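You operate a simulated robot arm through the tools that you are given. There is no shell and no other tool. Be economical: measure what you need, move in short steps, check, and stop when the job is done.

You run a simulated two-armed robot. Do the job below in one go: nothing can be reset, and whatever is moved stays where it is left.

Task
Put one of the banded black blocks from the teal bench top on the steel plate there. Fetch the yellow lug and set it on the top of the long steel bench. Open the wide grey drawer, take the blue pad from the teal bench top and leave it in the inside of the wide grey drawer and shut the drawer again. Put the wide blue tray on the green bench top away on the low shelf of the long steel bench. Put the grey felt pad on the top of the small steel chest. Open the wide teal drawer, fetch the orange card and set it in the inside of the wide teal drawer, then shut the drawer. Open the teal chest lid. Do these in any order.

The check looks at the end state, three seconds after you hand in, the way a careful person would. Anything else that was tipped, shoved, dropped, spilled or broken makes it a failure. Lids that push on must go on centred and level and be pressed home; caps that screw on are set level and turned clockwise until they are tight.

Robot
Two 7-joint arms with two-finger parallel grippers on one trunk, on a base that drives. Base frame: it is fixed to the floor where the robot stands at the start and does not move with it; the origin is under the middle of the robot, x ahead of it, y to its left, z up. Units: m, degrees, N and s.
The left shoulder is at the start at [0.08, 0.131, 0.947], the right one opposite. With the tool pointing down near the work surface each hand reaches from about 0.4 to 0.86 m from the robot's upright axis, wherever it stands, measured 20 degrees to its own side. Places, roughly: banded black block (6x3x3 cm) [0.7, 0.2, 0.9]; blue pad (5x6x4 cm) [0.7, 0.6, 0.9]; grey felt pad (4x2x5 cm) [0.5, -1.5, 0.9]; inside of the wide grey drawer [-2.4, -1.8, 0.7]; inside of the wide teal drawer [-2, -0.4, 0.7]; low shelf of the long steel bench [-2.3, -1.1, 0.4]; orange card [-2, -0.25, 0.75]; steel plate [0.75, 0.25, 0.75]; teal chest lid [-2.1, -0.1, 1]; top of the long steel bench (258x20 cm) [-2.1, -1.12, 0.86]; top of the small steel chest [0.4, -1.1, 0.5]; wide blue tray (26x20x5 cm) [0.7, -0.8, 0.9]; wide grey drawer [-2.3, -1.8, 0.7]; wide teal drawer [-2, -0.4, 0.7]; yellow lug (10x3x3 cm) [0.8, 0.4, 0.9]. Payload 1.57 kg a hand.
The TCP of each hand is the grasp point between the finger pads, 0.03 m short of the fingertips. In the tool frame z runs along the fingers and y along their closing line. Largest opening 0.11 m; finger width 0.024, thickness 0.012; the body of the gripper, 0.048 by 0.112 m, starts 0.078 m behind the TCP.
Orientation is that of the tool frame in the base frame, as a unit quaternion [w, x, y, z]. With the fingers straight down and closing along the base's y, the tool's x points along the base's -x, its y along +y and its z along -z.

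Tools
- The arms move only by the tool jog_arm. It takes "left_increments", "right_increments" or both (then of equal length, played together; a hand with none holds still); each is a list of rows, each an object of numbers (a shift or turn left out is 0, a gripper value left out holds the last): "hand": the opening, from 0 (shut) to 1 (fully open); "dx", "dy", "dz": the shift along the tool's x, y, z in m; "rx", "ry", "rz": the turn, a rotation vector about the tool's x, y, z in degrees. In form: [{"hand": .., "dx": .., "dy": .., "dz": .., "rx": .., "ry": .., "rz": ..}, ...]. A call has 1 to 8 rows; each row is the pose to reach, as a shift and turn from the pose commanded when the call began, along the tool's axes at that moment. Each row takes 0.2 s and may step no farther than 0.05 m and 8.6 degrees from the row before; otherwise, or with a gripper value out of range, the whole call is refused. Where a pose cannot be reached the arm comes as near as it can. A force on the tool above 40 N (or 10 N above the force at the start of the call, whichever is more), or a blocked arm, ends the call early, and 0.2 s more pass. Each finger travels about 0.108 m/s and halts on what it meets, pressing with about 43 N; the grip force reading is that of the motor and also rises with nothing between the fingers. The clock runs only during rows and for 0.2 s after the last one: add rows that repeat a pose to give the fingers time. It gives the time, the measured TCP pose, the force on the tool (base axes), the opening and the grip force at its end, in the units of the frame above (readings bear some noise), with the torque about the TCP (base axes, N m) and any sound that the robot's microphone picked up.
- Cameras (640 x 400 px; columns grow to the right, rows downward): "scene" is now at [-0.0509, -0.0202, 1.4234]; the picture's right is [-0.20, -0.98, 0.00], its down [-0.49, 0.10, -0.86] and it looks along [0.84, -0.18, -0.51] (base axes); focal length 254 px, centre (320, 200). "left" rides on the left gripper at [0.07, -0.016, -0.141] in its tool frame; the picture's right is [0.23, 0.97, 0.00], its down [-0.86, 0.20, -0.48] and it looks along [-0.47, 0.11, 0.88] (tool axes); focal length 222 px, centre (320, 200). "right" rides on the right gripper at [0.07, 0.016, -0.141] in its tool frame; the picture's right is [-0.23, 0.97, 0.00], its down [-0.86, -0.20, -0.48] and it looks along [-0.47, -0.11, 0.88] (tool axes); focal length 222 px, centre (320, 200). There is no depth. A picture from a camera that has moved, and an enlarged one, comes with that camera's place and axes in the base frame and with its lens.
- get_image(camera): a new picture of that camera. The clock stands still meanwhile.
- base_move(legs): drives the robot by 1 to 6 legs, each [ahead, left, turn to the left] in m, m and degrees, along the robot's own axes; the way and the turn of a leg run together, so that a leg with both is an arc; at most 1.5 m and 180 degrees a leg. The arms and the cameras ride along, it lands a little off, and it stops where it bumps. It gives what a move gives.
- turn_head(pan, tilt): turns the head with the scene camera to pan (to the left, within 109 degrees either way) and tilt (down, from -29 to 69), counted from straight ahead of the robot. It gives what a move gives.
- inspect(camera, box): a new picture of the part [left, top, right, bottom] of that camera's present view, enlarged. The clock stands still meanwhile.
- hand_in(): hands the job in; it is judged then, once.

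Go step by step. Nothing tells you exact positions but the pictures and the camera data: compare them with the known pose of the tool, close in by small moves and look again before you grip or let go. The budget is 493 turns and 248 pictures, counting those below and the enlarged ones. Unless the task says otherwise, let go and move clear before handing in.

The tools are called after "Request:" by a JSON object that holds its "name" and its "arguments". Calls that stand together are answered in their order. jog_arm: Moves the arms, as the interface text tells. Its arguments: {"type":"object","properties":{"left_increments":{"type":"array","items":{"type":"object","properties":{"hand":{"type":"number"},"dx":{"type":"number"},"dy":{"type":"number"},"dz":{"type":"number"},"rx":{"type":"number"},"ry":{"type":"number"},"rz":{"type":"number"}}}},"right_increments":{"type":"array","items":{"type":"object","properties":{"hand":{"type":"number"},"dx":{"type":"number"},"dy":{"type":"number"},"dz":{"type":"number"},"rx":{"type":"number"},"ry":{"type":"number"},"rz":{"type":"number"}}}}},"required":[]} The other tools are called the same way: base_move (legs) drives the base; turn_head (pan, tilt) turns the head that bears the scene camera; get_image (camera) takes a picture; inspect (camera, box) takes an enlarged picture of a part of a camera's view; hand_in () hands the job in.

At the start:

```text
clock: 0.0
left_eef_pos: [0.5564, 0.1773, 1.143]
left_ee_rot: [-0.001, 0.001, 1.0, 0.0]
left_wrist_force: [0.1, -0.3, -0.6]
left_ft_torque: [0.01, 0.0, 0.02]
left_gripper_width: 0.1101
left_grasp_force: 0.1
right_eef_pos: [0.4795, -0.3096, 1.0868]
right_ee_rot: [0.0, -0.001, 1.0, 0.0]
right_wrist_force: [-0.4, 0.4, -0.2]
right_ft_torque: [-0.01, -0.01, -0.05]
right_gripper_width: 0.1099
right_grasp_force: 0.2
robot x, y, heading: [0.0003, -0.0005, -0.2]
head pan, tilt: [-11.8, 30.4]
```

scene: 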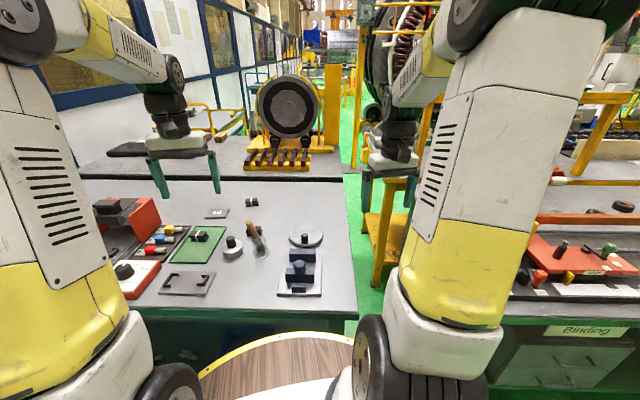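
right: 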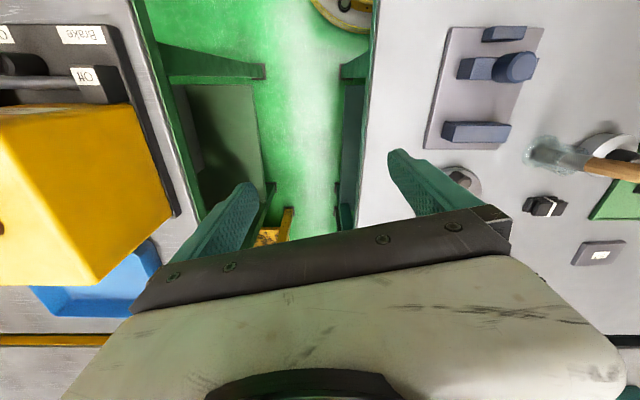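
left: 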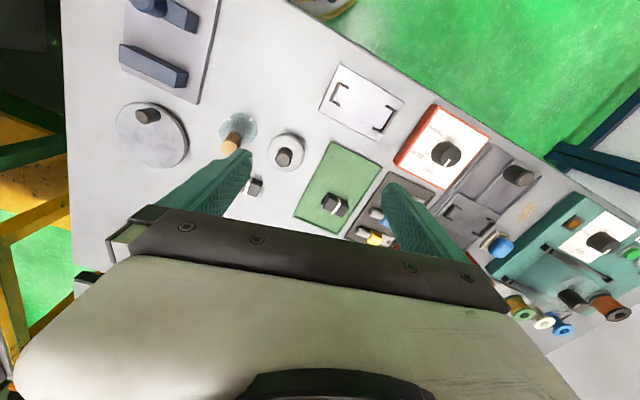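

I see the teal bench ahead with several parts on it; the arms block part of the view. First I look around with the head.

Request:
{"name": "turn_head", "arguments": {"pan": 20, "tilt": 40}}

Request:
{"name": "get_image", "arguments": {"camera": "scene"}}

Request:
{"name": "inspect", "arguments": {"camera": "left", "box": [60, 0, 640, 340]}}

```text
clock: 1.0
left_eef_pos: [0.5561, 0.179, 1.1438]
left_ee_rot: [0.0, 0.0, 1.0, 0.0]
left_wrist_force: [-0.1, -0.5, 0.9]
left_ft_torque: [0.03, -0.02, -0.01]
left_gripper_width: 0.1101
left_grasp_force: 0.1
right_eef_pos: [0.479, -0.3102, 1.0863]
right_ee_rot: [0.001, 0.0, 1.0, 0.0]
right_wrist_force: [-0.4, -0.4, -1.4]
right_ft_torque: [0.02, -0.02, 0.0]
right_gripper_width: 0.1099
right_grasp_force: 0.0
robot x, y, heading: [-0.0003, -0.0034, 0.1]
head pan, tilt: [20.0, 40.0]
```

```text
244 pictures are left
camera scene: at [-0.0593, 0.0273, 1.4087], right [0.34, -0.94, 0.0], down [-0.6, -0.22, -0.77], along [0.72, 0.26, -0.64], focal length 254 px, centre (320, 200)
```

scene: 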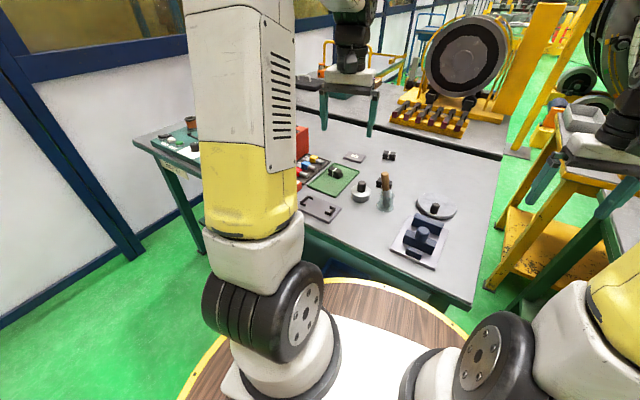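

```text
1.10 times, centred on (350, 170) of left
camera zoom: at [0.4882, 0.1641, 1.283], right [-0.23, 0.97, 0.0], down [0.86, 0.2, 0.48], along [0.47, 0.11, -0.88], focal length 245 px, centre (287, 233)
```

zoom: 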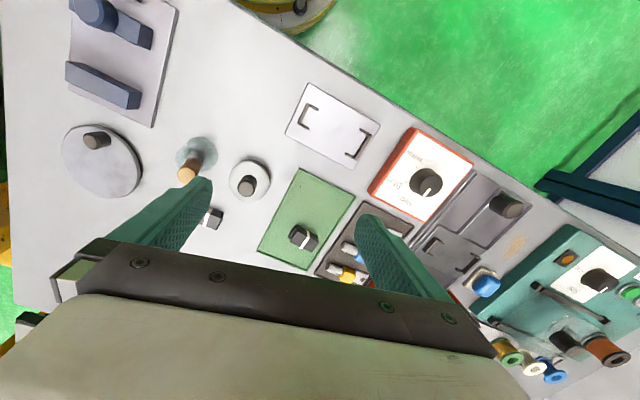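

The block with the band is visible in two spots (on green pad and on bare bench). I zoom for details.

Request:
{"name": "inspect", "arguments": {"camera": "scene", "box": [290, 120, 470, 270]}}

Request:
{"name": "turn_head", "arguments": {"pan": -5, "tilt": 35}}

Request:
{"name": "get_image", "arguments": {"camera": "scene"}}

Request:
{"name": "inspect", "arguments": {"camera": "scene", "box": [100, 170, 300, 320]}}

```text
2.67 times, centred on (380, 195) of scene
camera zoom: at [-0.0593, 0.0273, 1.4087], right [0.34, -0.94, 0.0], down [-0.6, -0.22, -0.77], along [0.72, 0.26, -0.64], focal length 677 px, centre (160, 213)
```

zoom: 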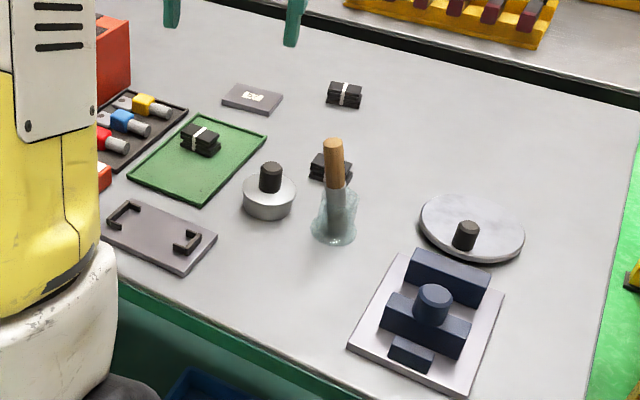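

```text
clock: 1.9
left_eef_pos: [0.5562, 0.1795, 1.1424]
left_ee_rot: [0.0, -0.001, 1.0, 0.0]
left_wrist_force: [0.6, -0.2, 0.6]
left_ft_torque: [0.0, 0.03, 0.01]
left_gripper_width: 0.1101
left_grasp_force: 0.0
right_eef_pos: [0.4792, -0.3092, 1.0858]
right_ee_rot: [0.0, 0.0, 1.0, 0.0]
right_wrist_force: [-0.2, -0.2, -0.2]
right_ft_torque: [0.01, -0.02, -0.04]
right_gripper_width: 0.11
right_grasp_force: 0.2
robot x, y, heading: [-0.0006, -0.0032, -0.2]
head pan, tilt: [-5.0, 35.0]
```

```text
241 pictures are left
camera scene: at [-0.0515, -0.0093, 1.4162], right [-0.09, -1.0, 0.0], down [-0.57, 0.05, -0.82], along [0.82, -0.07, -0.57], focal length 254 px, centre (320, 200)
```

scene: 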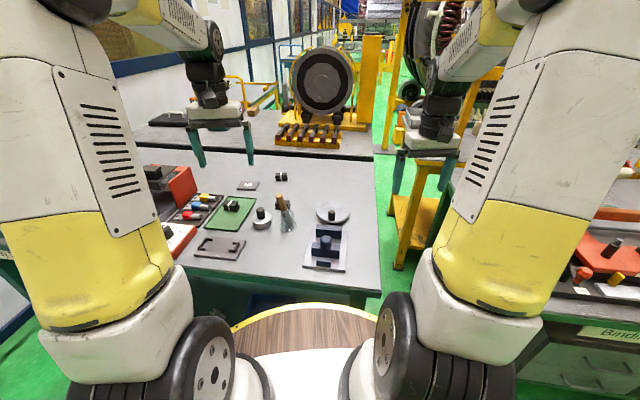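

```text
2.67 times, centred on (200, 245) of scene
camera zoom: at [-0.0515, -0.0093, 1.4162], right [-0.09, -1.0, 0.0], down [-0.57, 0.05, -0.82], along [0.82, -0.07, -0.57], focal length 677 px, centre (640, 80)
```

zoom: 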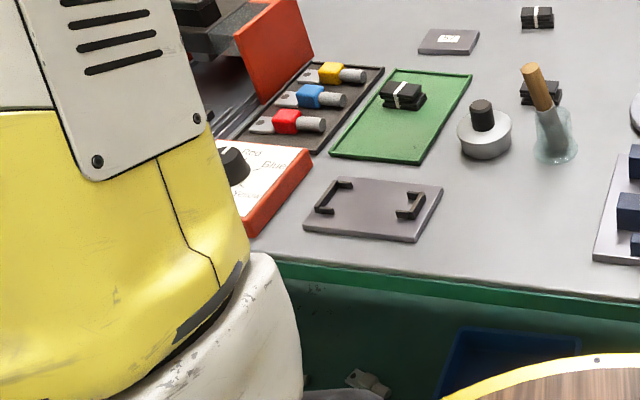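

Request:
{"name": "inspect", "arguments": {"camera": "scene", "box": [225, 165, 305, 215]}}

Request:
{"name": "inspect", "arguments": {"camera": "scene", "box": [130, 150, 210, 200]}}

Request:
{"name": "inspect", "arguments": {"camera": "left", "box": [440, 120, 640, 320]}}

Request:
{"name": "inspect", "arguments": {"camera": "right", "box": [400, 0, 640, 280]}}

```text
8.00 times, centred on (265, 190) of scene
camera zoom: at [-0.0515, -0.0093, 1.4162], right [-0.09, -1.0, 0.0], down [-0.57, 0.05, -0.82], along [0.82, -0.07, -0.57], focal length 2030 px, centre (760, 280)
```

zoom: 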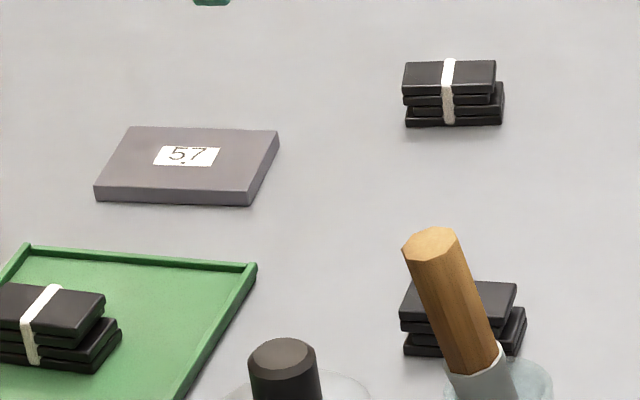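

```text
8.00 times, centred on (170, 175) of scene
camera zoom: at [-0.0515, -0.0093, 1.4162], right [-0.09, -1.0, 0.0], down [-0.57, 0.05, -0.82], along [0.82, -0.07, -0.57], focal length 2030 px, centre (1520, 400)
```

zoom: 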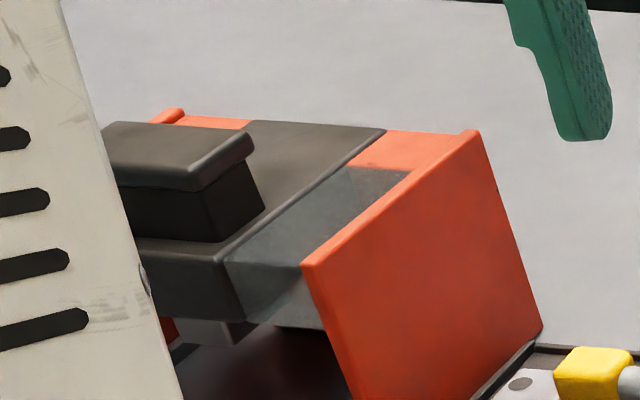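

```text
2.00 times, centred on (540, 220) of left
camera zoom: at [0.4882, 0.164, 1.283], right [-0.23, 0.97, 0.0], down [0.86, 0.2, 0.48], along [0.47, 0.11, -0.88], focal length 444 px, centre (-120, 160)
```

zoom: 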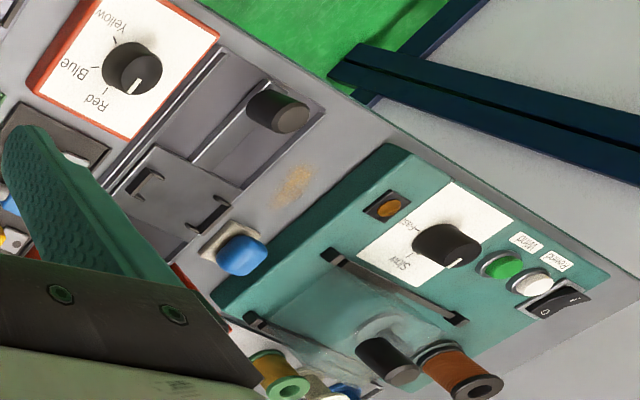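

```text
1.43 times, centred on (520, 140) of right
camera zoom: at [0.4087, -0.294, 1.2274], right [0.23, 0.97, 0.0], down [0.86, -0.2, 0.48], along [0.47, -0.11, -0.88], focal length 317 px, centre (34, 286)
```

zoom: 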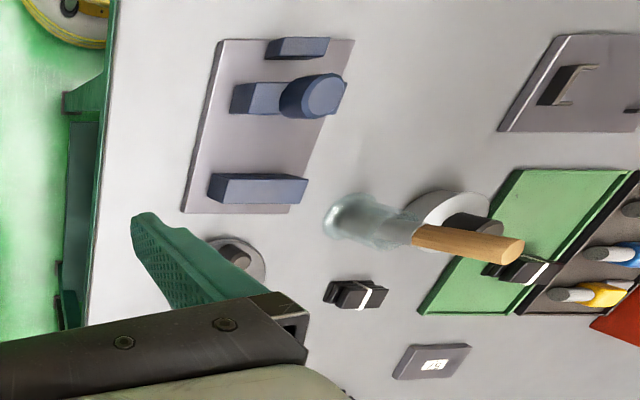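

The bench top is at about z=0.867, and the small "57" plate at about (0.86, 0.21) fits as the steel plate. Now I look to the right.

Request:
{"name": "turn_head", "arguments": {"pan": -55, "tilt": 35}}

Request:
{"name": "get_image", "arguments": {"camera": "scene"}}

Request:
{"name": "turn_head", "arguments": {"pan": -100, "tilt": 25}}

Request:
{"name": "get_image", "arguments": {"camera": "scene"}}

Request:
{"name": "turn_head", "arguments": {"pan": 55, "tilt": 40}}

Request:
{"name": "get_image", "arguments": {"camera": "scene"}}

Request:
{"name": "turn_head", "arguments": {"pan": 105, "tilt": 20}}

Request:
{"name": "get_image", "arguments": {"camera": "scene"}}

```text
clock: 3.0
left_eef_pos: [0.5559, 0.178, 1.1427]
left_ee_rot: [0.0, 0.0, 1.0, 0.0]
left_wrist_force: [0.3, 0.2, 0.1]
left_ft_torque: [-0.01, 0.01, 0.0]
left_gripper_width: 0.11
left_grasp_force: 0.0
right_eef_pos: [0.4795, -0.3103, 1.0854]
right_ee_rot: [0.0, 0.0, 1.0, 0.0]
right_wrist_force: [-0.5, -0.1, -0.5]
right_ft_torque: [-0.01, -0.01, -0.01]
right_gripper_width: 0.1103
right_grasp_force: 0.1
robot x, y, heading: [-0.0021, -0.0, -0.1]
head pan, tilt: [-55.0, 35.0]
```

```text
235 pictures are left
camera scene: at [-0.0887, -0.0738, 1.4162], right [-0.82, -0.57, 0.0], down [-0.33, 0.47, -0.82], along [0.47, -0.67, -0.57], focal length 254 px, centre (320, 200)
```

scene: 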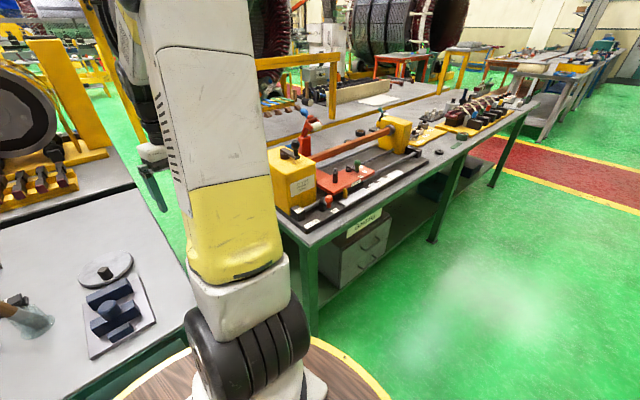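

```text
clock: 4.2
left_eef_pos: [0.5561, 0.1808, 1.1429]
left_ee_rot: [0.0, 0.0, 1.0, 0.0]
left_wrist_force: [0.3, 1.2, -0.7]
left_ft_torque: [-0.02, -0.01, 0.0]
left_gripper_width: 0.1101
left_grasp_force: 0.0
right_eef_pos: [0.4797, -0.3112, 1.0863]
right_ee_rot: [0.0, 0.0, 1.0, 0.0]
right_wrist_force: [0.6, 0.7, -0.5]
right_ft_torque: [0.0, 0.0, 0.03]
right_gripper_width: 0.11
right_grasp_force: 0.0
robot x, y, heading: [0.0, 0.0019, 0.1]
head pan, tilt: [-100.0, 25.0]
```

```text
234 pictures are left
camera scene: at [-0.1552, -0.0925, 1.432], right [-0.98, 0.17, 0.0], down [0.07, 0.42, -0.91], along [-0.16, -0.89, -0.42], focal length 254 px, centre (320, 200)
```

scene: 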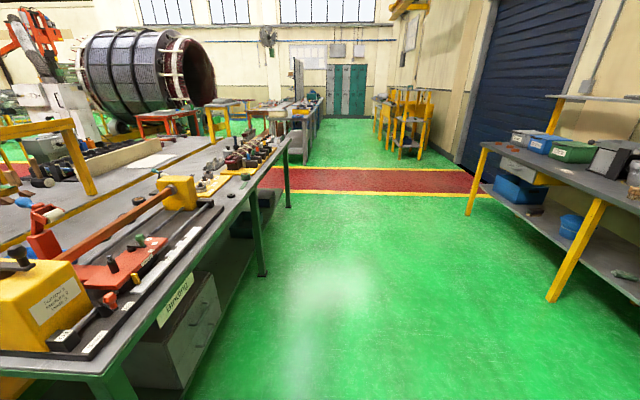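

```text
clock: 6.6
left_eef_pos: [0.5558, 0.1789, 1.1421]
left_ee_rot: [0.0, 0.0, 1.0, 0.0]
left_wrist_force: [-0.8, 0.5, 0.2]
left_ft_torque: [-0.05, -0.01, -0.01]
left_gripper_width: 0.1102
left_grasp_force: 0.2
right_eef_pos: [0.4783, -0.3102, 1.0857]
right_ee_rot: [0.0, 0.0, 1.0, 0.0]
right_wrist_force: [-0.6, -0.6, -0.7]
right_ft_torque: [0.0, 0.02, -0.02]
right_gripper_width: 0.1101
right_grasp_force: 0.0
robot x, y, heading: [0.0013, -0.0033, -0.0]
head pan, tilt: [55.0, 40.0]
```

```text
233 pictures are left
camera scene: at [-0.0905, 0.0679, 1.4087], right [0.82, -0.57, 0.0], down [-0.37, -0.53, -0.77], along [0.44, 0.63, -0.64], focal length 254 px, centre (320, 200)
```

scene: 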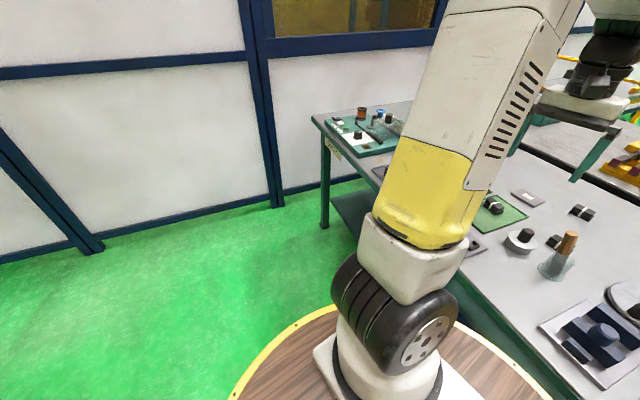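

```text
clock: 7.7
left_eef_pos: [0.557, 0.179, 1.1439]
left_ee_rot: [0.0, 0.0, 1.0, 0.001]
left_wrist_force: [0.2, 0.4, 0.2]
left_ft_torque: [0.02, 0.01, 0.0]
left_gripper_width: 0.1102
left_grasp_force: 0.1
right_eef_pos: [0.4792, -0.3098, 1.0851]
right_ee_rot: [0.0, 0.0, 1.0, 0.0]
right_wrist_force: [-0.7, 0.5, 0.7]
right_ft_torque: [-0.01, 0.04, 0.01]
right_gripper_width: 0.11
right_grasp_force: 0.0
robot x, y, heading: [-0.0017, 0.0003, 0.1]
head pan, tilt: [105.0, 20.0]
```

```text
232 pictures are left
camera scene: at [-0.1633, 0.0882, 1.4401], right [0.97, 0.26, 0.0], down [0.09, -0.33, -0.94], along [-0.24, 0.91, -0.34], focal length 254 px, centre (320, 200)
```

scene: 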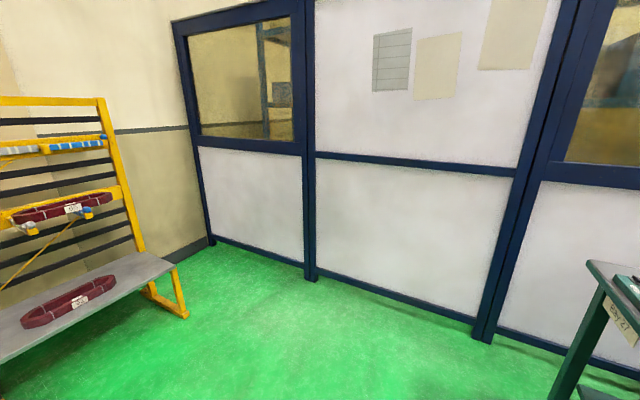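

I move the left hand above the block on the green mat for a better look.

Request:
{"name": "jog_arm", "arguments": {"left_increments": [{"dx": -0.04, "dy": 0.015}, {"dx": -0.08, "dy": 0.03, "dz": 0.01}, {"dx": -0.12, "dy": 0.05, "dz": 0.03}, {"dx": -0.15, "dy": 0.07, "dz": 0.05}]}}

Request:
{"name": "get_image", "arguments": {"camera": "left"}}

Request:
{"name": "turn_head", "arguments": {"pan": 10, "tilt": 35}}

Request:
{"name": "inspect", "arguments": {"camera": "scene", "box": [260, 120, 420, 220]}}

```text
clock: 8.7
left_eef_pos: [0.7055, 0.2499, 1.0922]
left_ee_rot: [0.0, 0.0, 1.0, 0.0]
left_wrist_force: [-0.2, 0.8, 0.1]
left_ft_torque: [-0.01, -0.04, 0.02]
left_gripper_width: 0.11
left_grasp_force: 0.1
right_eef_pos: [0.4793, -0.3112, 1.0868]
right_ee_rot: [0.0, 0.0, 1.0, 0.0]
right_wrist_force: [-0.3, -0.1, -0.3]
right_ft_torque: [-0.01, -0.03, 0.0]
right_gripper_width: 0.1101
right_grasp_force: 0.1
robot x, y, heading: [-0.0027, 0.0006, -0.1]
head pan, tilt: [105.0, 20.0]
```

```text
231 pictures are left
camera left: at [0.6373, 0.2339, 1.2327], right [-0.23, 0.97, 0.0], down [0.86, 0.2, 0.48], along [0.47, 0.11, -0.88], focal length 222 px, centre (320, 200)
```

left: 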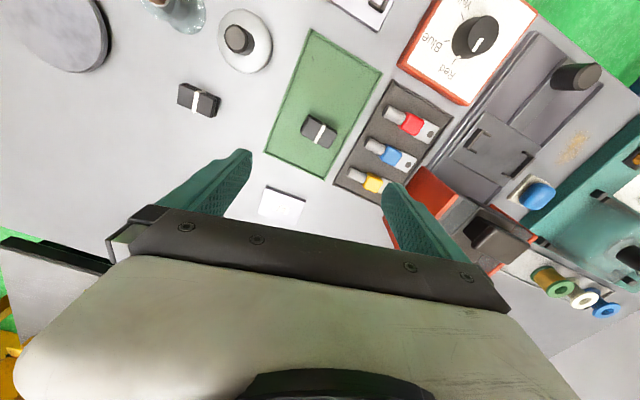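

```text
clock: 10.4
left_eef_pos: [0.7058, 0.2486, 1.0934]
left_ee_rot: [0.0, 0.0, 1.0, 0.0]
left_wrist_force: [-0.4, -0.3, -1.3]
left_ft_torque: [-0.02, 0.01, -0.03]
left_gripper_width: 0.1102
left_grasp_force: 0.0
right_eef_pos: [0.4792, -0.3104, 1.0859]
right_ee_rot: [-0.001, 0.0, 1.0, 0.0]
right_wrist_force: [-0.3, -0.8, -0.3]
right_ft_torque: [-0.04, -0.02, -0.02]
right_gripper_width: 0.1102
right_grasp_force: 0.1
robot x, y, heading: [0.0049, 0.0009, 0.3]
head pan, tilt: [10.0, 35.0]
```

```text
4.00 times, centred on (340, 170) of scene
camera zoom: at [-0.0525, 0.0136, 1.4162], right [0.17, -0.98, 0.0], down [-0.56, -0.1, -0.82], along [0.81, 0.14, -0.57], focal length 1015 px, centre (240, 320)
```

zoom: 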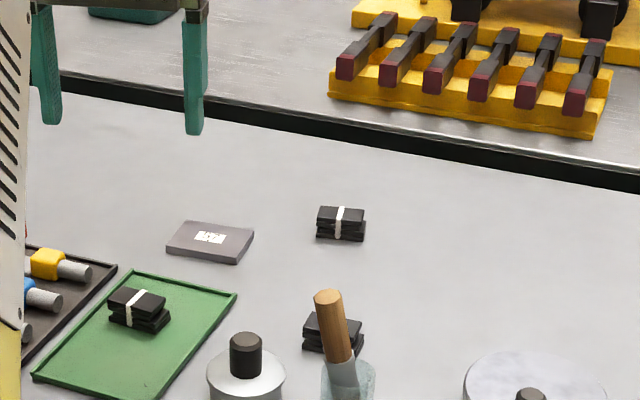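

Request:
{"name": "inspect", "arguments": {"camera": "left", "box": [250, 80, 400, 230]}}

```text
2.67 times, centred on (325, 155) of left
camera zoom: at [0.6372, 0.2336, 1.2329], right [-0.23, 0.97, 0.0], down [0.86, 0.2, 0.48], along [0.47, 0.11, -0.88], focal length 592 px, centre (307, 320)
```

zoom: 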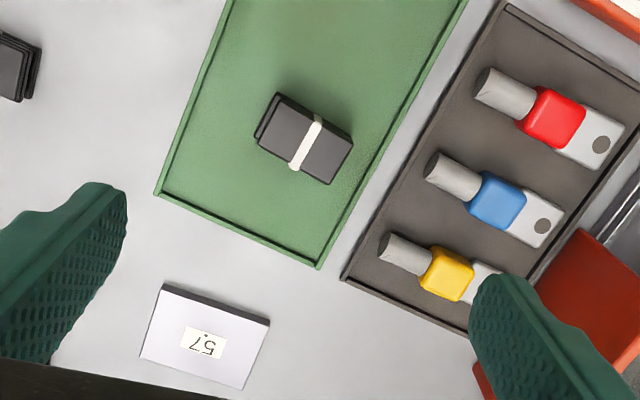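

The block on the mat is right under the left TCP, at (0.705, 0.250) with a yaw of about 17°. I turn the hand, narrow it and go down in two steps.

Request:
{"name": "jog_arm", "arguments": {"left_increments": [{"hand": 0.7, "rz": 8, "dz": 0.04}, {"rz": 17, "dz": 0.08}, {"rz": 17, "dz": 0.12}, {"rz": 17, "dz": 0.135}]}}

Request:
{"name": "get_image", "arguments": {"camera": "left"}}

Request:
{"name": "inspect", "arguments": {"camera": "scene", "box": [220, 140, 380, 240]}}

```text
refused: row 2 steps farther than a row can; nothing moved
```

```text
228 pictures are left
camera left: at [0.6372, 0.2336, 1.2329], right [-0.23, 0.97, 0.0], down [0.86, 0.2, 0.48], along [0.47, 0.11, -0.88], focal length 222 px, centre (320, 200)
```

left: 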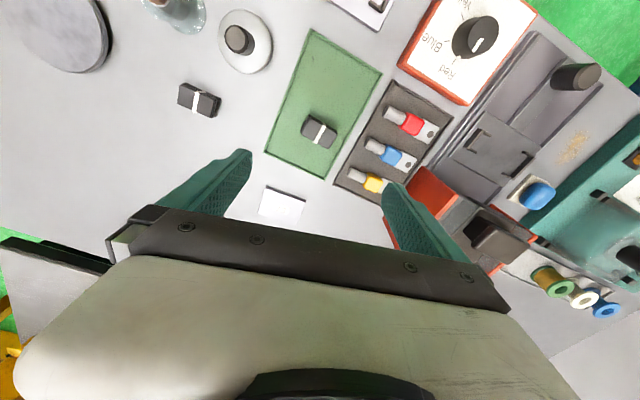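

```text
4.00 times, centred on (300, 190) of scene
camera zoom: at [-0.0525, 0.0136, 1.4162], right [0.17, -0.98, 0.0], down [-0.56, -0.1, -0.82], along [0.81, 0.14, -0.57], focal length 1015 px, centre (400, 240)
```

zoom: 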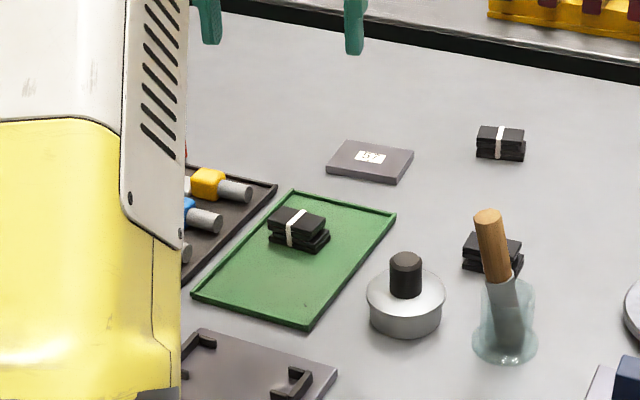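

Request:
{"name": "jog_arm", "arguments": {"left_increments": [{"hand": 0.7, "rz": 8.5, "dz": 0.04}, {"rz": 17, "dz": 0.08}, {"rz": 17, "dz": 0.12}, {"rz": 17, "dz": 0.135}]}}

Request:
{"name": "get_image", "arguments": {"camera": "left"}}

Request:
{"name": "inspect", "arguments": {"camera": "scene", "box": [220, 140, 380, 240]}}

```text
clock: 11.4
left_eef_pos: [0.7056, 0.2496, 0.958]
left_ee_rot: [0.0, 0.147, 0.989, 0.0]
left_wrist_force: [-0.4, 0.7, -0.6]
left_ft_torque: [0.0, -0.01, 0.0]
left_gripper_width: 0.0772
left_grasp_force: 0.1
right_eef_pos: [0.4787, -0.3089, 1.0858]
right_ee_rot: [0.0, 0.0, 1.0, 0.0]
right_wrist_force: [0.1, 1.1, 0.3]
right_ft_torque: [0.01, -0.02, -0.02]
right_gripper_width: 0.1101
right_grasp_force: 0.1
robot x, y, heading: [0.0009, 0.0008, -0.1]
head pan, tilt: [10.0, 35.0]
```

```text
226 pictures are left
camera left: at [0.635, 0.2551, 1.0981], right [0.07, 1.0, 0.0], down [0.88, -0.06, 0.48], along [0.48, -0.03, -0.88], focal length 222 px, centre (320, 200)
```

left: 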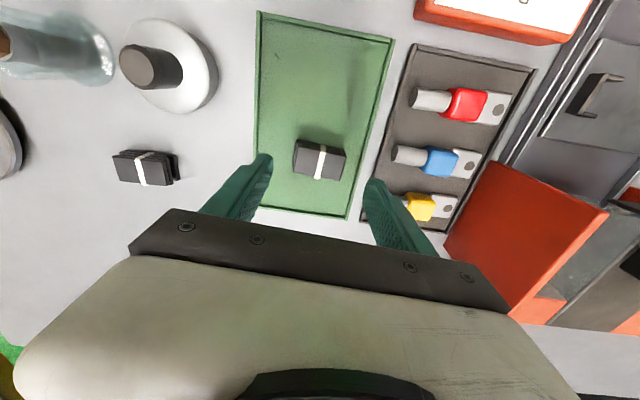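

```text
4.00 times, centred on (300, 190) of scene
camera zoom: at [-0.0526, 0.0136, 1.4162], right [0.17, -0.98, 0.0], down [-0.56, -0.1, -0.82], along [0.81, 0.14, -0.57], focal length 1015 px, centre (400, 240)
```

zoom: 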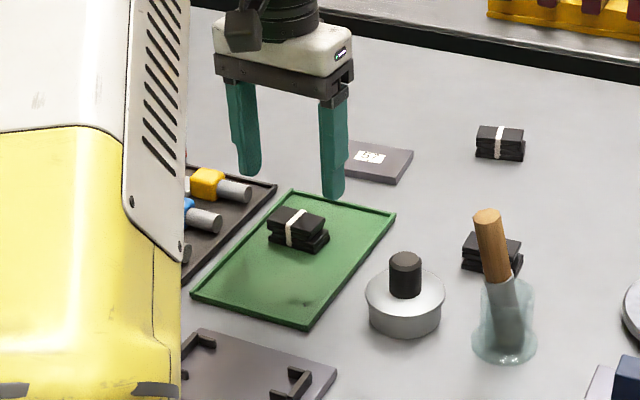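

Request:
{"name": "jog_arm", "arguments": {"left_increments": [{"dx": 0.005, "dz": 0.03}, {"dx": 0.005, "dz": 0.049}, {"dx": 0.005, "dz": 0.049}]}}

Request:
{"name": "get_image", "arguments": {"camera": "left"}}

Request:
{"name": "inspect", "arguments": {"camera": "scene", "box": [220, 140, 380, 240]}}

```text
clock: 12.2
left_eef_pos: [0.701, 0.2503, 0.9084]
left_ee_rot: [0.0, 0.148, 0.989, -0.001]
left_wrist_force: [-0.6, 0.4, -0.2]
left_ft_torque: [0.0, 0.0, 0.0]
left_gripper_width: 0.077
left_grasp_force: 0.1
right_eef_pos: [0.4805, -0.3108, 1.0863]
right_ee_rot: [0.001, 0.0, 1.0, -0.001]
right_wrist_force: [0.1, -0.4, 0.6]
right_ft_torque: [0.05, 0.01, -0.01]
right_gripper_width: 0.1102
right_grasp_force: 0.0
robot x, y, heading: [0.0012, 0.0, 0.1]
head pan, tilt: [10.0, 35.0]
```

```text
224 pictures are left
camera left: at [0.6306, 0.2561, 1.048], right [0.07, 1.0, 0.0], down [0.88, -0.06, 0.48], along [0.48, -0.03, -0.88], focal length 222 px, centre (320, 200)
```

left: 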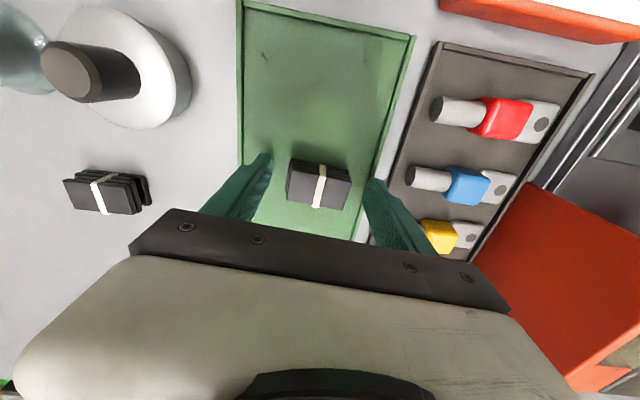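

```text
4.00 times, centred on (300, 190) of scene
camera zoom: at [-0.0525, 0.0136, 1.4162], right [0.17, -0.98, 0.0], down [-0.56, -0.1, -0.82], along [0.81, 0.14, -0.57], focal length 1015 px, centre (400, 240)
```

zoom: 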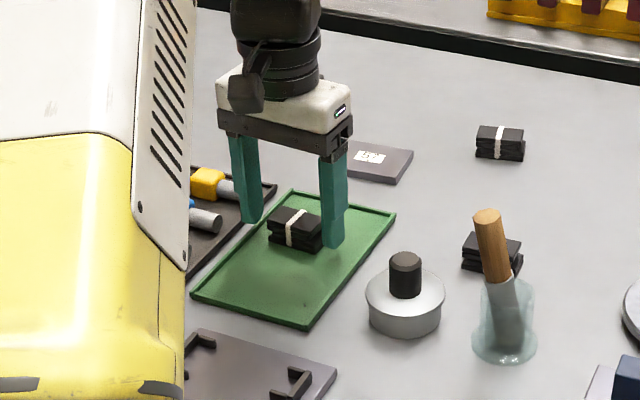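

Block sits between the fingers. Close and lift.

Request:
{"name": "jog_arm", "arguments": {"left_increments": [{"hand": 0.0}, {"hand": 0.0}, {"hand": 0.0}]}}

Request:
{"name": "get_image", "arguments": {"camera": "left"}}

```text
clock: 13.1
left_eef_pos: [0.7012, 0.2512, 0.9081]
left_ee_rot: [0.0, 0.147, 0.989, 0.001]
left_wrist_force: [-0.2, 0.7, 0.0]
left_ft_torque: [0.02, -0.03, 0.02]
left_gripper_width: 0.051
left_grasp_force: 43.0
right_eef_pos: [0.4785, -0.3101, 1.0868]
right_ee_rot: [0.0, 0.0, 1.0, 0.001]
right_wrist_force: [-0.2, 0.0, 0.2]
right_ft_torque: [0.01, -0.02, 0.02]
right_gripper_width: 0.11
right_grasp_force: 0.0
robot x, y, heading: [0.0009, 0.0006, 0.1]
head pan, tilt: [10.0, 35.0]
```

```text
222 pictures are left
camera left: at [0.6307, 0.2561, 1.048], right [0.07, 1.0, 0.0], down [0.88, -0.06, 0.48], along [0.48, -0.03, -0.88], focal length 222 px, centre (320, 200)
```

left: 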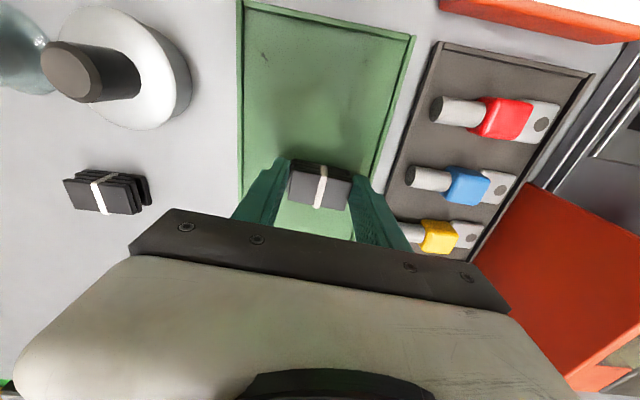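

Request:
{"name": "jog_arm", "arguments": {"left_increments": [{"dz": -0.04}, {"dz": -0.08}, {"dx": -0.04, "dz": -0.09}, {"dx": -0.08, "dz": -0.09, "dy": 0.004, "rz": -4}, {"dx": -0.12, "dz": -0.09, "dy": 0.008, "rz": -9}, {"dx": -0.1594, "dz": -0.08, "dy": 0.0085, "rz": -9}, {"dx": -0.1594, "dz": -0.06, "dy": 0.0085, "rz": -9}]}}

Request:
{"name": "get_image", "arguments": {"camera": "left"}}

Request:
{"name": "inspect", "arguments": {"camera": "scene", "box": [240, 120, 400, 220]}}

```text
clock: 14.7
left_eef_pos: [0.8123, 0.2093, 0.9651]
left_ee_rot: [-0.001, 0.07, 0.998, 0.0]
left_wrist_force: [-0.4, -0.2, -0.3]
left_ft_torque: [0.02, -0.01, 0.0]
left_gripper_width: 0.051
left_grasp_force: 42.9
left hand out of reach, approached as far as the arm can: row 5, 6, 7
right_eef_pos: [0.4787, -0.3099, 1.086]
right_ee_rot: [0.0, 0.0, 1.0, -0.001]
right_wrist_force: [-1.5, -0.3, 0.6]
right_ft_torque: [-0.02, -0.01, 0.02]
right_gripper_width: 0.1099
right_grasp_force: 0.0
robot x, y, heading: [0.0055, -0.0006, 0.0]
head pan, tilt: [10.0, 35.0]
```

```text
221 pictures are left
camera left: at [0.7428, 0.2046, 1.1065], right [-0.09, 1.0, 0.0], down [0.87, 0.08, 0.48], along [0.48, 0.04, -0.88], focal length 222 px, centre (320, 200)
```

left: 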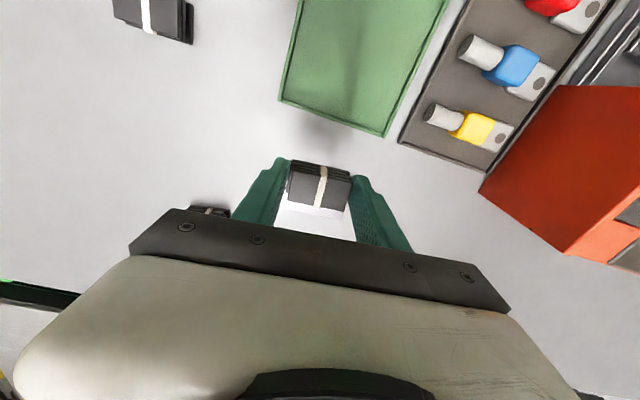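

```text
4.00 times, centred on (320, 170) of scene
camera zoom: at [-0.0529, 0.0136, 1.4162], right [0.17, -0.98, 0.0], down [-0.56, -0.1, -0.82], along [0.81, 0.14, -0.57], focal length 1015 px, centre (320, 320)
```

zoom: 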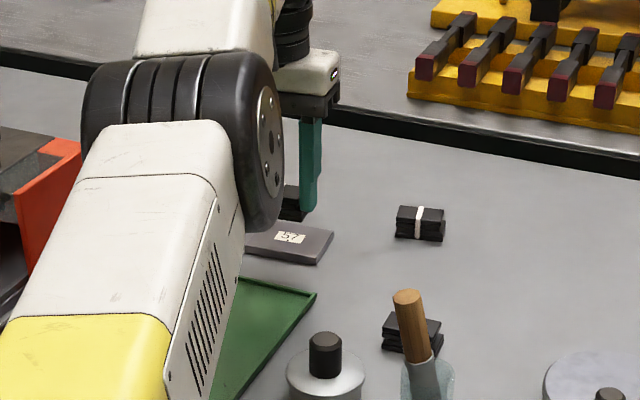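

The plate is just beyond reach; I drive 0.07 m ahead.

Request:
{"name": "base_move", "arguments": {"legs": [[0.07, 0, 0]]}}

Request:
{"name": "get_image", "arguments": {"camera": "left"}}

Request:
{"name": "get_image", "arguments": {"camera": "scene"}}

```text
clock: 15.7
left_eef_pos: [0.8837, 0.2093, 0.9664]
left_ee_rot: [0.0, 0.07, 0.998, 0.0]
left_wrist_force: [-0.4, 0.2, 0.0]
left_ft_torque: [0.0, -0.01, 0.0]
left_gripper_width: 0.0505
left_grasp_force: 43.0
right_eef_pos: [0.5503, -0.3104, 1.0853]
right_ee_rot: [0.0, 0.001, 1.0, 0.0]
right_wrist_force: [0.0, 0.1, -0.1]
right_ft_torque: [0.01, -0.03, 0.02]
right_gripper_width: 0.1102
right_grasp_force: 0.1
robot x, y, heading: [0.0719, -0.003, -0.2]
head pan, tilt: [10.0, 35.0]
```

```text
219 pictures are left
camera left: at [0.814, 0.2044, 1.1065], right [-0.09, 1.0, 0.0], down [0.87, 0.08, 0.48], along [0.48, 0.04, -0.88], focal length 222 px, centre (320, 200)
```

left: 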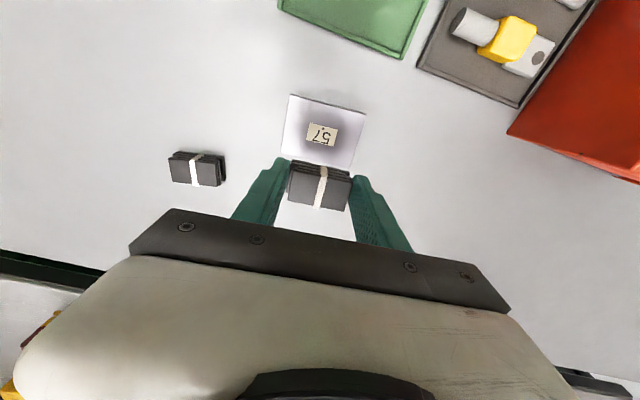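

```text
218 pictures are left
camera scene: at [0.0184, 0.0136, 1.4162], right [0.17, -0.98, 0.0], down [-0.56, -0.1, -0.82], along [0.81, 0.14, -0.57], focal length 254 px, centre (320, 200)
```

scene: 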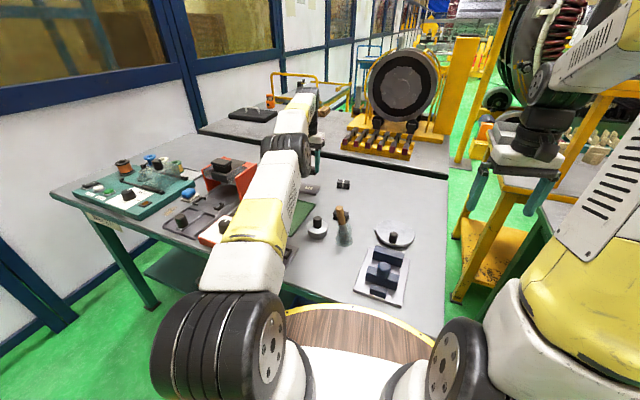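

Request:
{"name": "jog_arm", "arguments": {"left_increments": [{"dx": 0.022, "dy": -0.001}, {"dx": 0.022, "dy": -0.001}]}}

Request:
{"name": "inspect", "arguments": {"camera": "left", "box": [220, 50, 420, 250]}}

```text
clock: 16.3
left_eef_pos: [0.8628, 0.2125, 0.9677]
left_ee_rot: [0.0, 0.07, 0.998, 0.001]
left_wrist_force: [0.7, 0.0, -0.3]
left_ft_torque: [0.02, 0.01, 0.0]
left_gripper_width: 0.0508
left_grasp_force: 42.6
right_eef_pos: [0.5503, -0.3111, 1.0852]
right_ee_rot: [0.0, 0.0, 1.0, -0.001]
right_wrist_force: [-1.0, -0.3, -0.1]
right_ft_torque: [0.01, 0.03, 0.0]
right_gripper_width: 0.1098
right_grasp_force: 0.1
robot x, y, heading: [0.0738, -0.0021, 0.0]
head pan, tilt: [10.0, 35.0]
```

```text
2.00 times, centred on (320, 150) of left
camera zoom: at [0.7925, 0.207, 1.1063], right [-0.09, 1.0, 0.0], down [0.87, 0.08, 0.48], along [0.48, 0.04, -0.88], focal length 444 px, centre (320, 300)
```

zoom: 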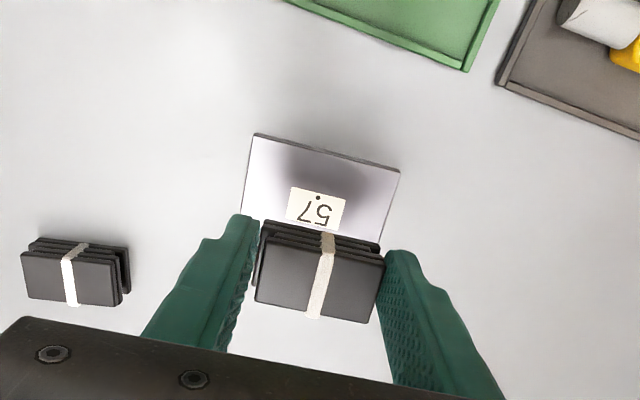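

Request:
{"name": "jog_arm", "arguments": {"left_increments": [{"dz": 0.025}, {"dz": 0.04}, {"dz": 0.043}]}}

Request:
{"name": "inspect", "arguments": {"camera": "scene", "box": [280, 160, 380, 222]}}

Request:
{"name": "inspect", "arguments": {"camera": "left", "box": [220, 50, 420, 250]}}

```text
clock: 17.1
left_eef_pos: [0.8623, 0.2128, 0.9229]
left_ee_rot: [0.0, 0.07, 0.998, 0.0]
left_wrist_force: [0.4, -1.2, 0.5]
left_ft_torque: [0.01, -0.02, 0.04]
left_gripper_width: 0.0508
left_grasp_force: 43.5
right_eef_pos: [0.551, -0.3094, 1.0866]
right_ee_rot: [0.0, 0.0, 1.0, 0.0]
right_wrist_force: [-0.7, 0.1, 0.8]
right_ft_torque: [0.02, 0.02, -0.01]
right_gripper_width: 0.1098
right_grasp_force: 0.0
robot x, y, heading: [0.0689, -0.0007, 0.1]
head pan, tilt: [10.0, 35.0]
```

```text
6.40 times, centred on (330, 191) of scene
camera zoom: at [0.0185, 0.0136, 1.4162], right [0.17, -0.98, 0.0], down [-0.57, -0.1, -0.82], along [0.81, 0.14, -0.57], focal length 1624 px, centre (256, 258)
```

zoom: 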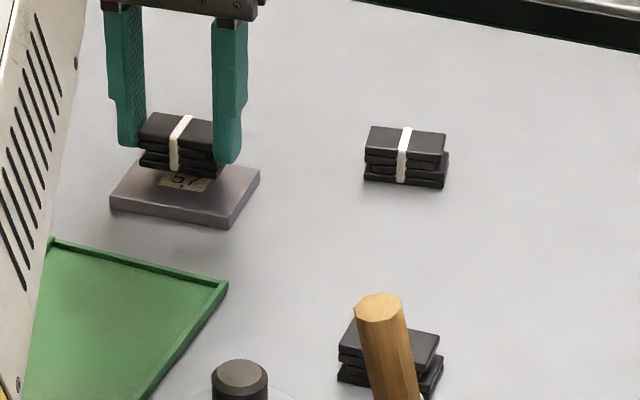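

```text
2.00 times, centred on (320, 150) of left
camera zoom: at [0.792, 0.2069, 1.063], right [-0.09, 1.0, 0.0], down [0.87, 0.08, 0.48], along [0.48, 0.04, -0.88], focal length 444 px, centre (320, 300)
```

zoom: 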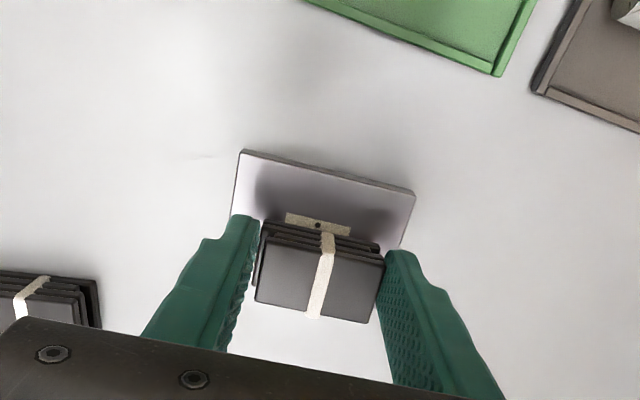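

Request:
{"name": "jog_arm", "arguments": {"left_increments": [{"dz": 0.003}, {"dz": 0.006}, {"dz": 0.006}]}}

Request:
{"name": "inspect", "arguments": {"camera": "scene", "box": [280, 160, 380, 222]}}

```text
clock: 17.9
left_eef_pos: [0.8626, 0.2119, 0.918]
left_ee_rot: [0.0, 0.07, 0.998, 0.001]
left_wrist_force: [0.6, 0.7, -0.7]
left_ft_torque: [0.0, -0.01, 0.01]
left_gripper_width: 0.051
left_grasp_force: 42.7
right_eef_pos: [0.5505, -0.3094, 1.0853]
right_ee_rot: [0.0, -0.001, 1.0, 0.0]
right_wrist_force: [0.0, -0.1, 0.9]
right_ft_torque: [-0.01, -0.02, -0.01]
right_gripper_width: 0.11
right_grasp_force: 0.1
robot x, y, heading: [0.0714, 0.0029, 0.1]
head pan, tilt: [10.0, 35.0]
```

```text
6.40 times, centred on (330, 191) of scene
camera zoom: at [0.0186, 0.0136, 1.4162], right [0.17, -0.98, 0.0], down [-0.57, -0.1, -0.82], along [0.81, 0.14, -0.57], focal length 1624 px, centre (256, 258)
```

zoom: 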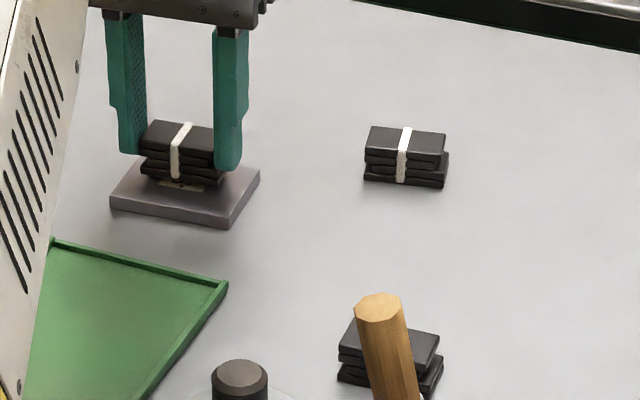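

Request:
{"name": "jog_arm", "arguments": {"left_increments": [{"dz": 0.002}, {"dz": 0.004}, {"dz": 0.004}]}}

Request:
{"name": "inspect", "arguments": {"camera": "scene", "box": [280, 160, 380, 222]}}

```text
clock: 18.7
left_eef_pos: [0.8618, 0.2126, 0.9135]
left_ee_rot: [0.0, 0.07, 0.998, -0.001]
left_wrist_force: [-0.5, 0.1, -0.5]
left_ft_torque: [0.05, -0.01, -0.01]
left_gripper_width: 0.051
left_grasp_force: 43.0
right_eef_pos: [0.5508, -0.3105, 1.0874]
right_ee_rot: [0.001, 0.0, 1.0, 0.0]
right_wrist_force: [-1.4, 0.1, 0.1]
right_ft_torque: [-0.01, -0.01, 0.0]
right_gripper_width: 0.1103
right_grasp_force: 0.1
robot x, y, heading: [0.0724, 0.0026, 0.1]
head pan, tilt: [10.0, 35.0]
```

```text
6.40 times, centred on (330, 191) of scene
camera zoom: at [0.0186, 0.0136, 1.4162], right [0.17, -0.98, 0.0], down [-0.57, -0.1, -0.82], along [0.81, 0.14, -0.57], focal length 1624 px, centre (256, 258)
```

zoom: 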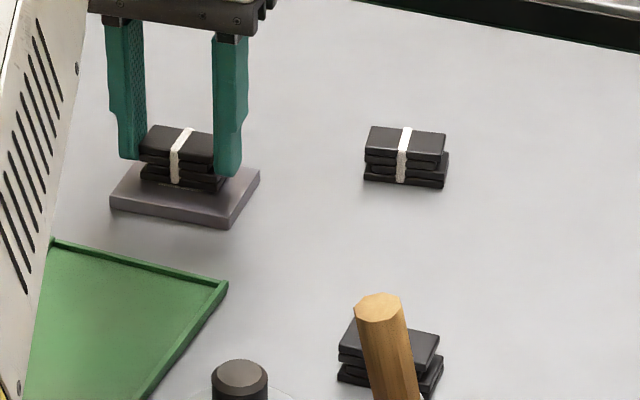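

Request:
{"name": "jog_arm", "arguments": {"left_increments": [{"dz": 0.0015}, {"dz": 0.003}, {"dz": 0.003}]}}

Request:
{"name": "inspect", "arguments": {"camera": "scene", "box": [290, 170, 340, 202]}}

```text
clock: 19.5
left_eef_pos: [0.8609, 0.2126, 0.9125]
left_ee_rot: [0.001, 0.07, 0.998, 0.0]
left_wrist_force: [-5.7, -1.3, 22.1]
left_ft_torque: [-0.17, 0.12, -0.02]
left_gripper_width: 0.051
left_grasp_force: 43.5
right_eef_pos: [0.55, -0.3109, 1.0868]
right_ee_rot: [-0.001, 0.0, 1.0, 0.0]
right_wrist_force: [0.6, 0.7, 0.8]
right_ft_torque: [0.01, 0.02, 0.0]
right_gripper_width: 0.11
right_grasp_force: 0.1
robot x, y, heading: [0.0714, -0.0011, -0.1]
head pan, tilt: [10.0, 35.0]
```

```text
12.50 times, centred on (315, 186) of scene
camera zoom: at [0.0174, 0.0133, 1.4162], right [0.17, -0.98, 0.0], down [-0.56, -0.1, -0.82], along [0.81, 0.14, -0.57], focal length 3172 px, centre (382, 375)
```

zoom: 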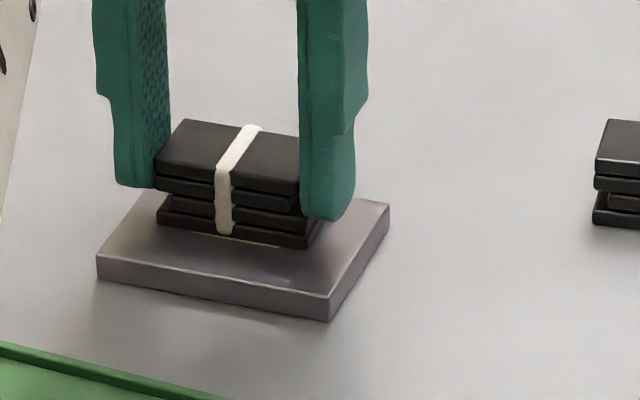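

Contact (22 N); I back off 1 mm, release and lift.

Request:
{"name": "jog_arm", "arguments": {"left_increments": [{"dz": -0.0015}, {"dz": -0.0015, "hand": 0.65}, {"dz": -0.0015, "hand": 0.65}]}}

Request:
{"name": "jog_arm", "arguments": {"left_increments": [{"dz": -0.03}, {"dz": -0.07}, {"dz": -0.11}, {"dz": -0.15}]}}

Request:
{"name": "inspect", "arguments": {"camera": "scene", "box": [270, 150, 350, 200]}}

Request:
{"name": "get_image", "arguments": {"camera": "left"}}

```text
clock: 20.3
left_eef_pos: [0.8612, 0.2125, 0.9125]
left_ee_rot: [-0.001, 0.069, 0.998, 0.0]
left_wrist_force: [0.5, 0.2, -0.1]
left_ft_torque: [0.02, -0.01, -0.01]
left_gripper_width: 0.0714
left_grasp_force: 0.0
right_eef_pos: [0.5491, -0.309, 1.0863]
right_ee_rot: [0.001, 0.0, 1.0, 0.0]
right_wrist_force: [0.2, 0.8, -0.7]
right_ft_torque: [0.0, 0.05, -0.02]
right_gripper_width: 0.11
right_grasp_force: 0.0
robot x, y, heading: [0.0707, -0.0011, -0.2]
head pan, tilt: [10.0, 35.0]
```

```text
clock: 21.3
left_eef_pos: [0.8619, 0.2133, 1.0615]
left_ee_rot: [-0.001, 0.069, 0.998, -0.001]
left_wrist_force: [0.8, 0.4, 0.4]
left_ft_torque: [0.01, -0.03, 0.03]
left_gripper_width: 0.0714
left_grasp_force: 0.1
right_eef_pos: [0.5511, -0.3102, 1.0852]
right_ee_rot: [0.0, 0.001, 1.0, 0.0]
right_wrist_force: [0.1, -0.3, 0.4]
right_ft_torque: [0.01, 0.01, 0.0]
right_gripper_width: 0.11
right_grasp_force: 0.1
robot x, y, heading: [0.0721, 0.0018, 0.1]
head pan, tilt: [10.0, 35.0]
```

```text
8.00 times, centred on (310, 175) of scene
camera zoom: at [0.0186, 0.0136, 1.4162], right [0.17, -0.98, 0.0], down [-0.57, -0.1, -0.82], along [0.81, 0.14, -0.57], focal length 2030 px, centre (400, 400)
```

zoom: 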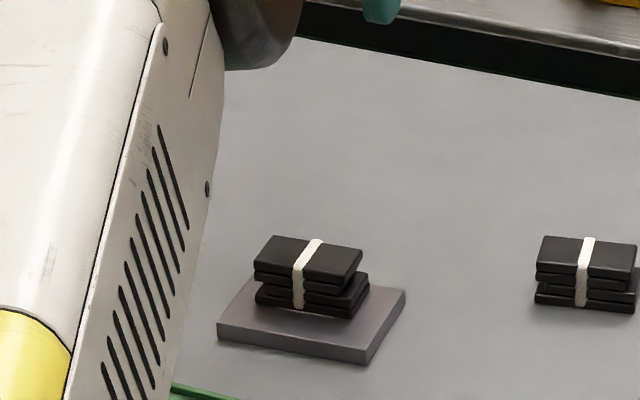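

```text
210 pictures are left
camera left: at [0.7919, 0.2075, 1.202], right [-0.09, 1.0, 0.0], down [0.88, 0.08, 0.48], along [0.48, 0.04, -0.88], focal length 222 px, centre (320, 200)
```

left: 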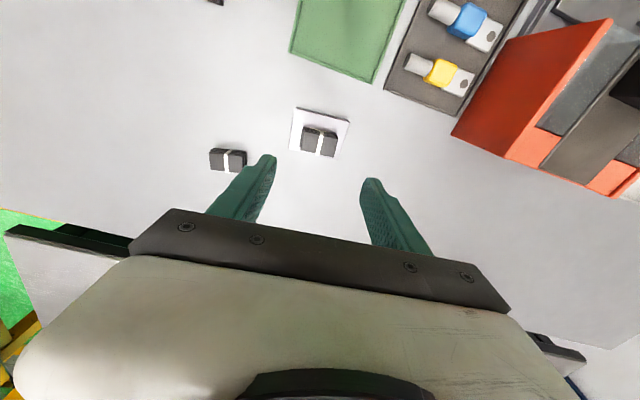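

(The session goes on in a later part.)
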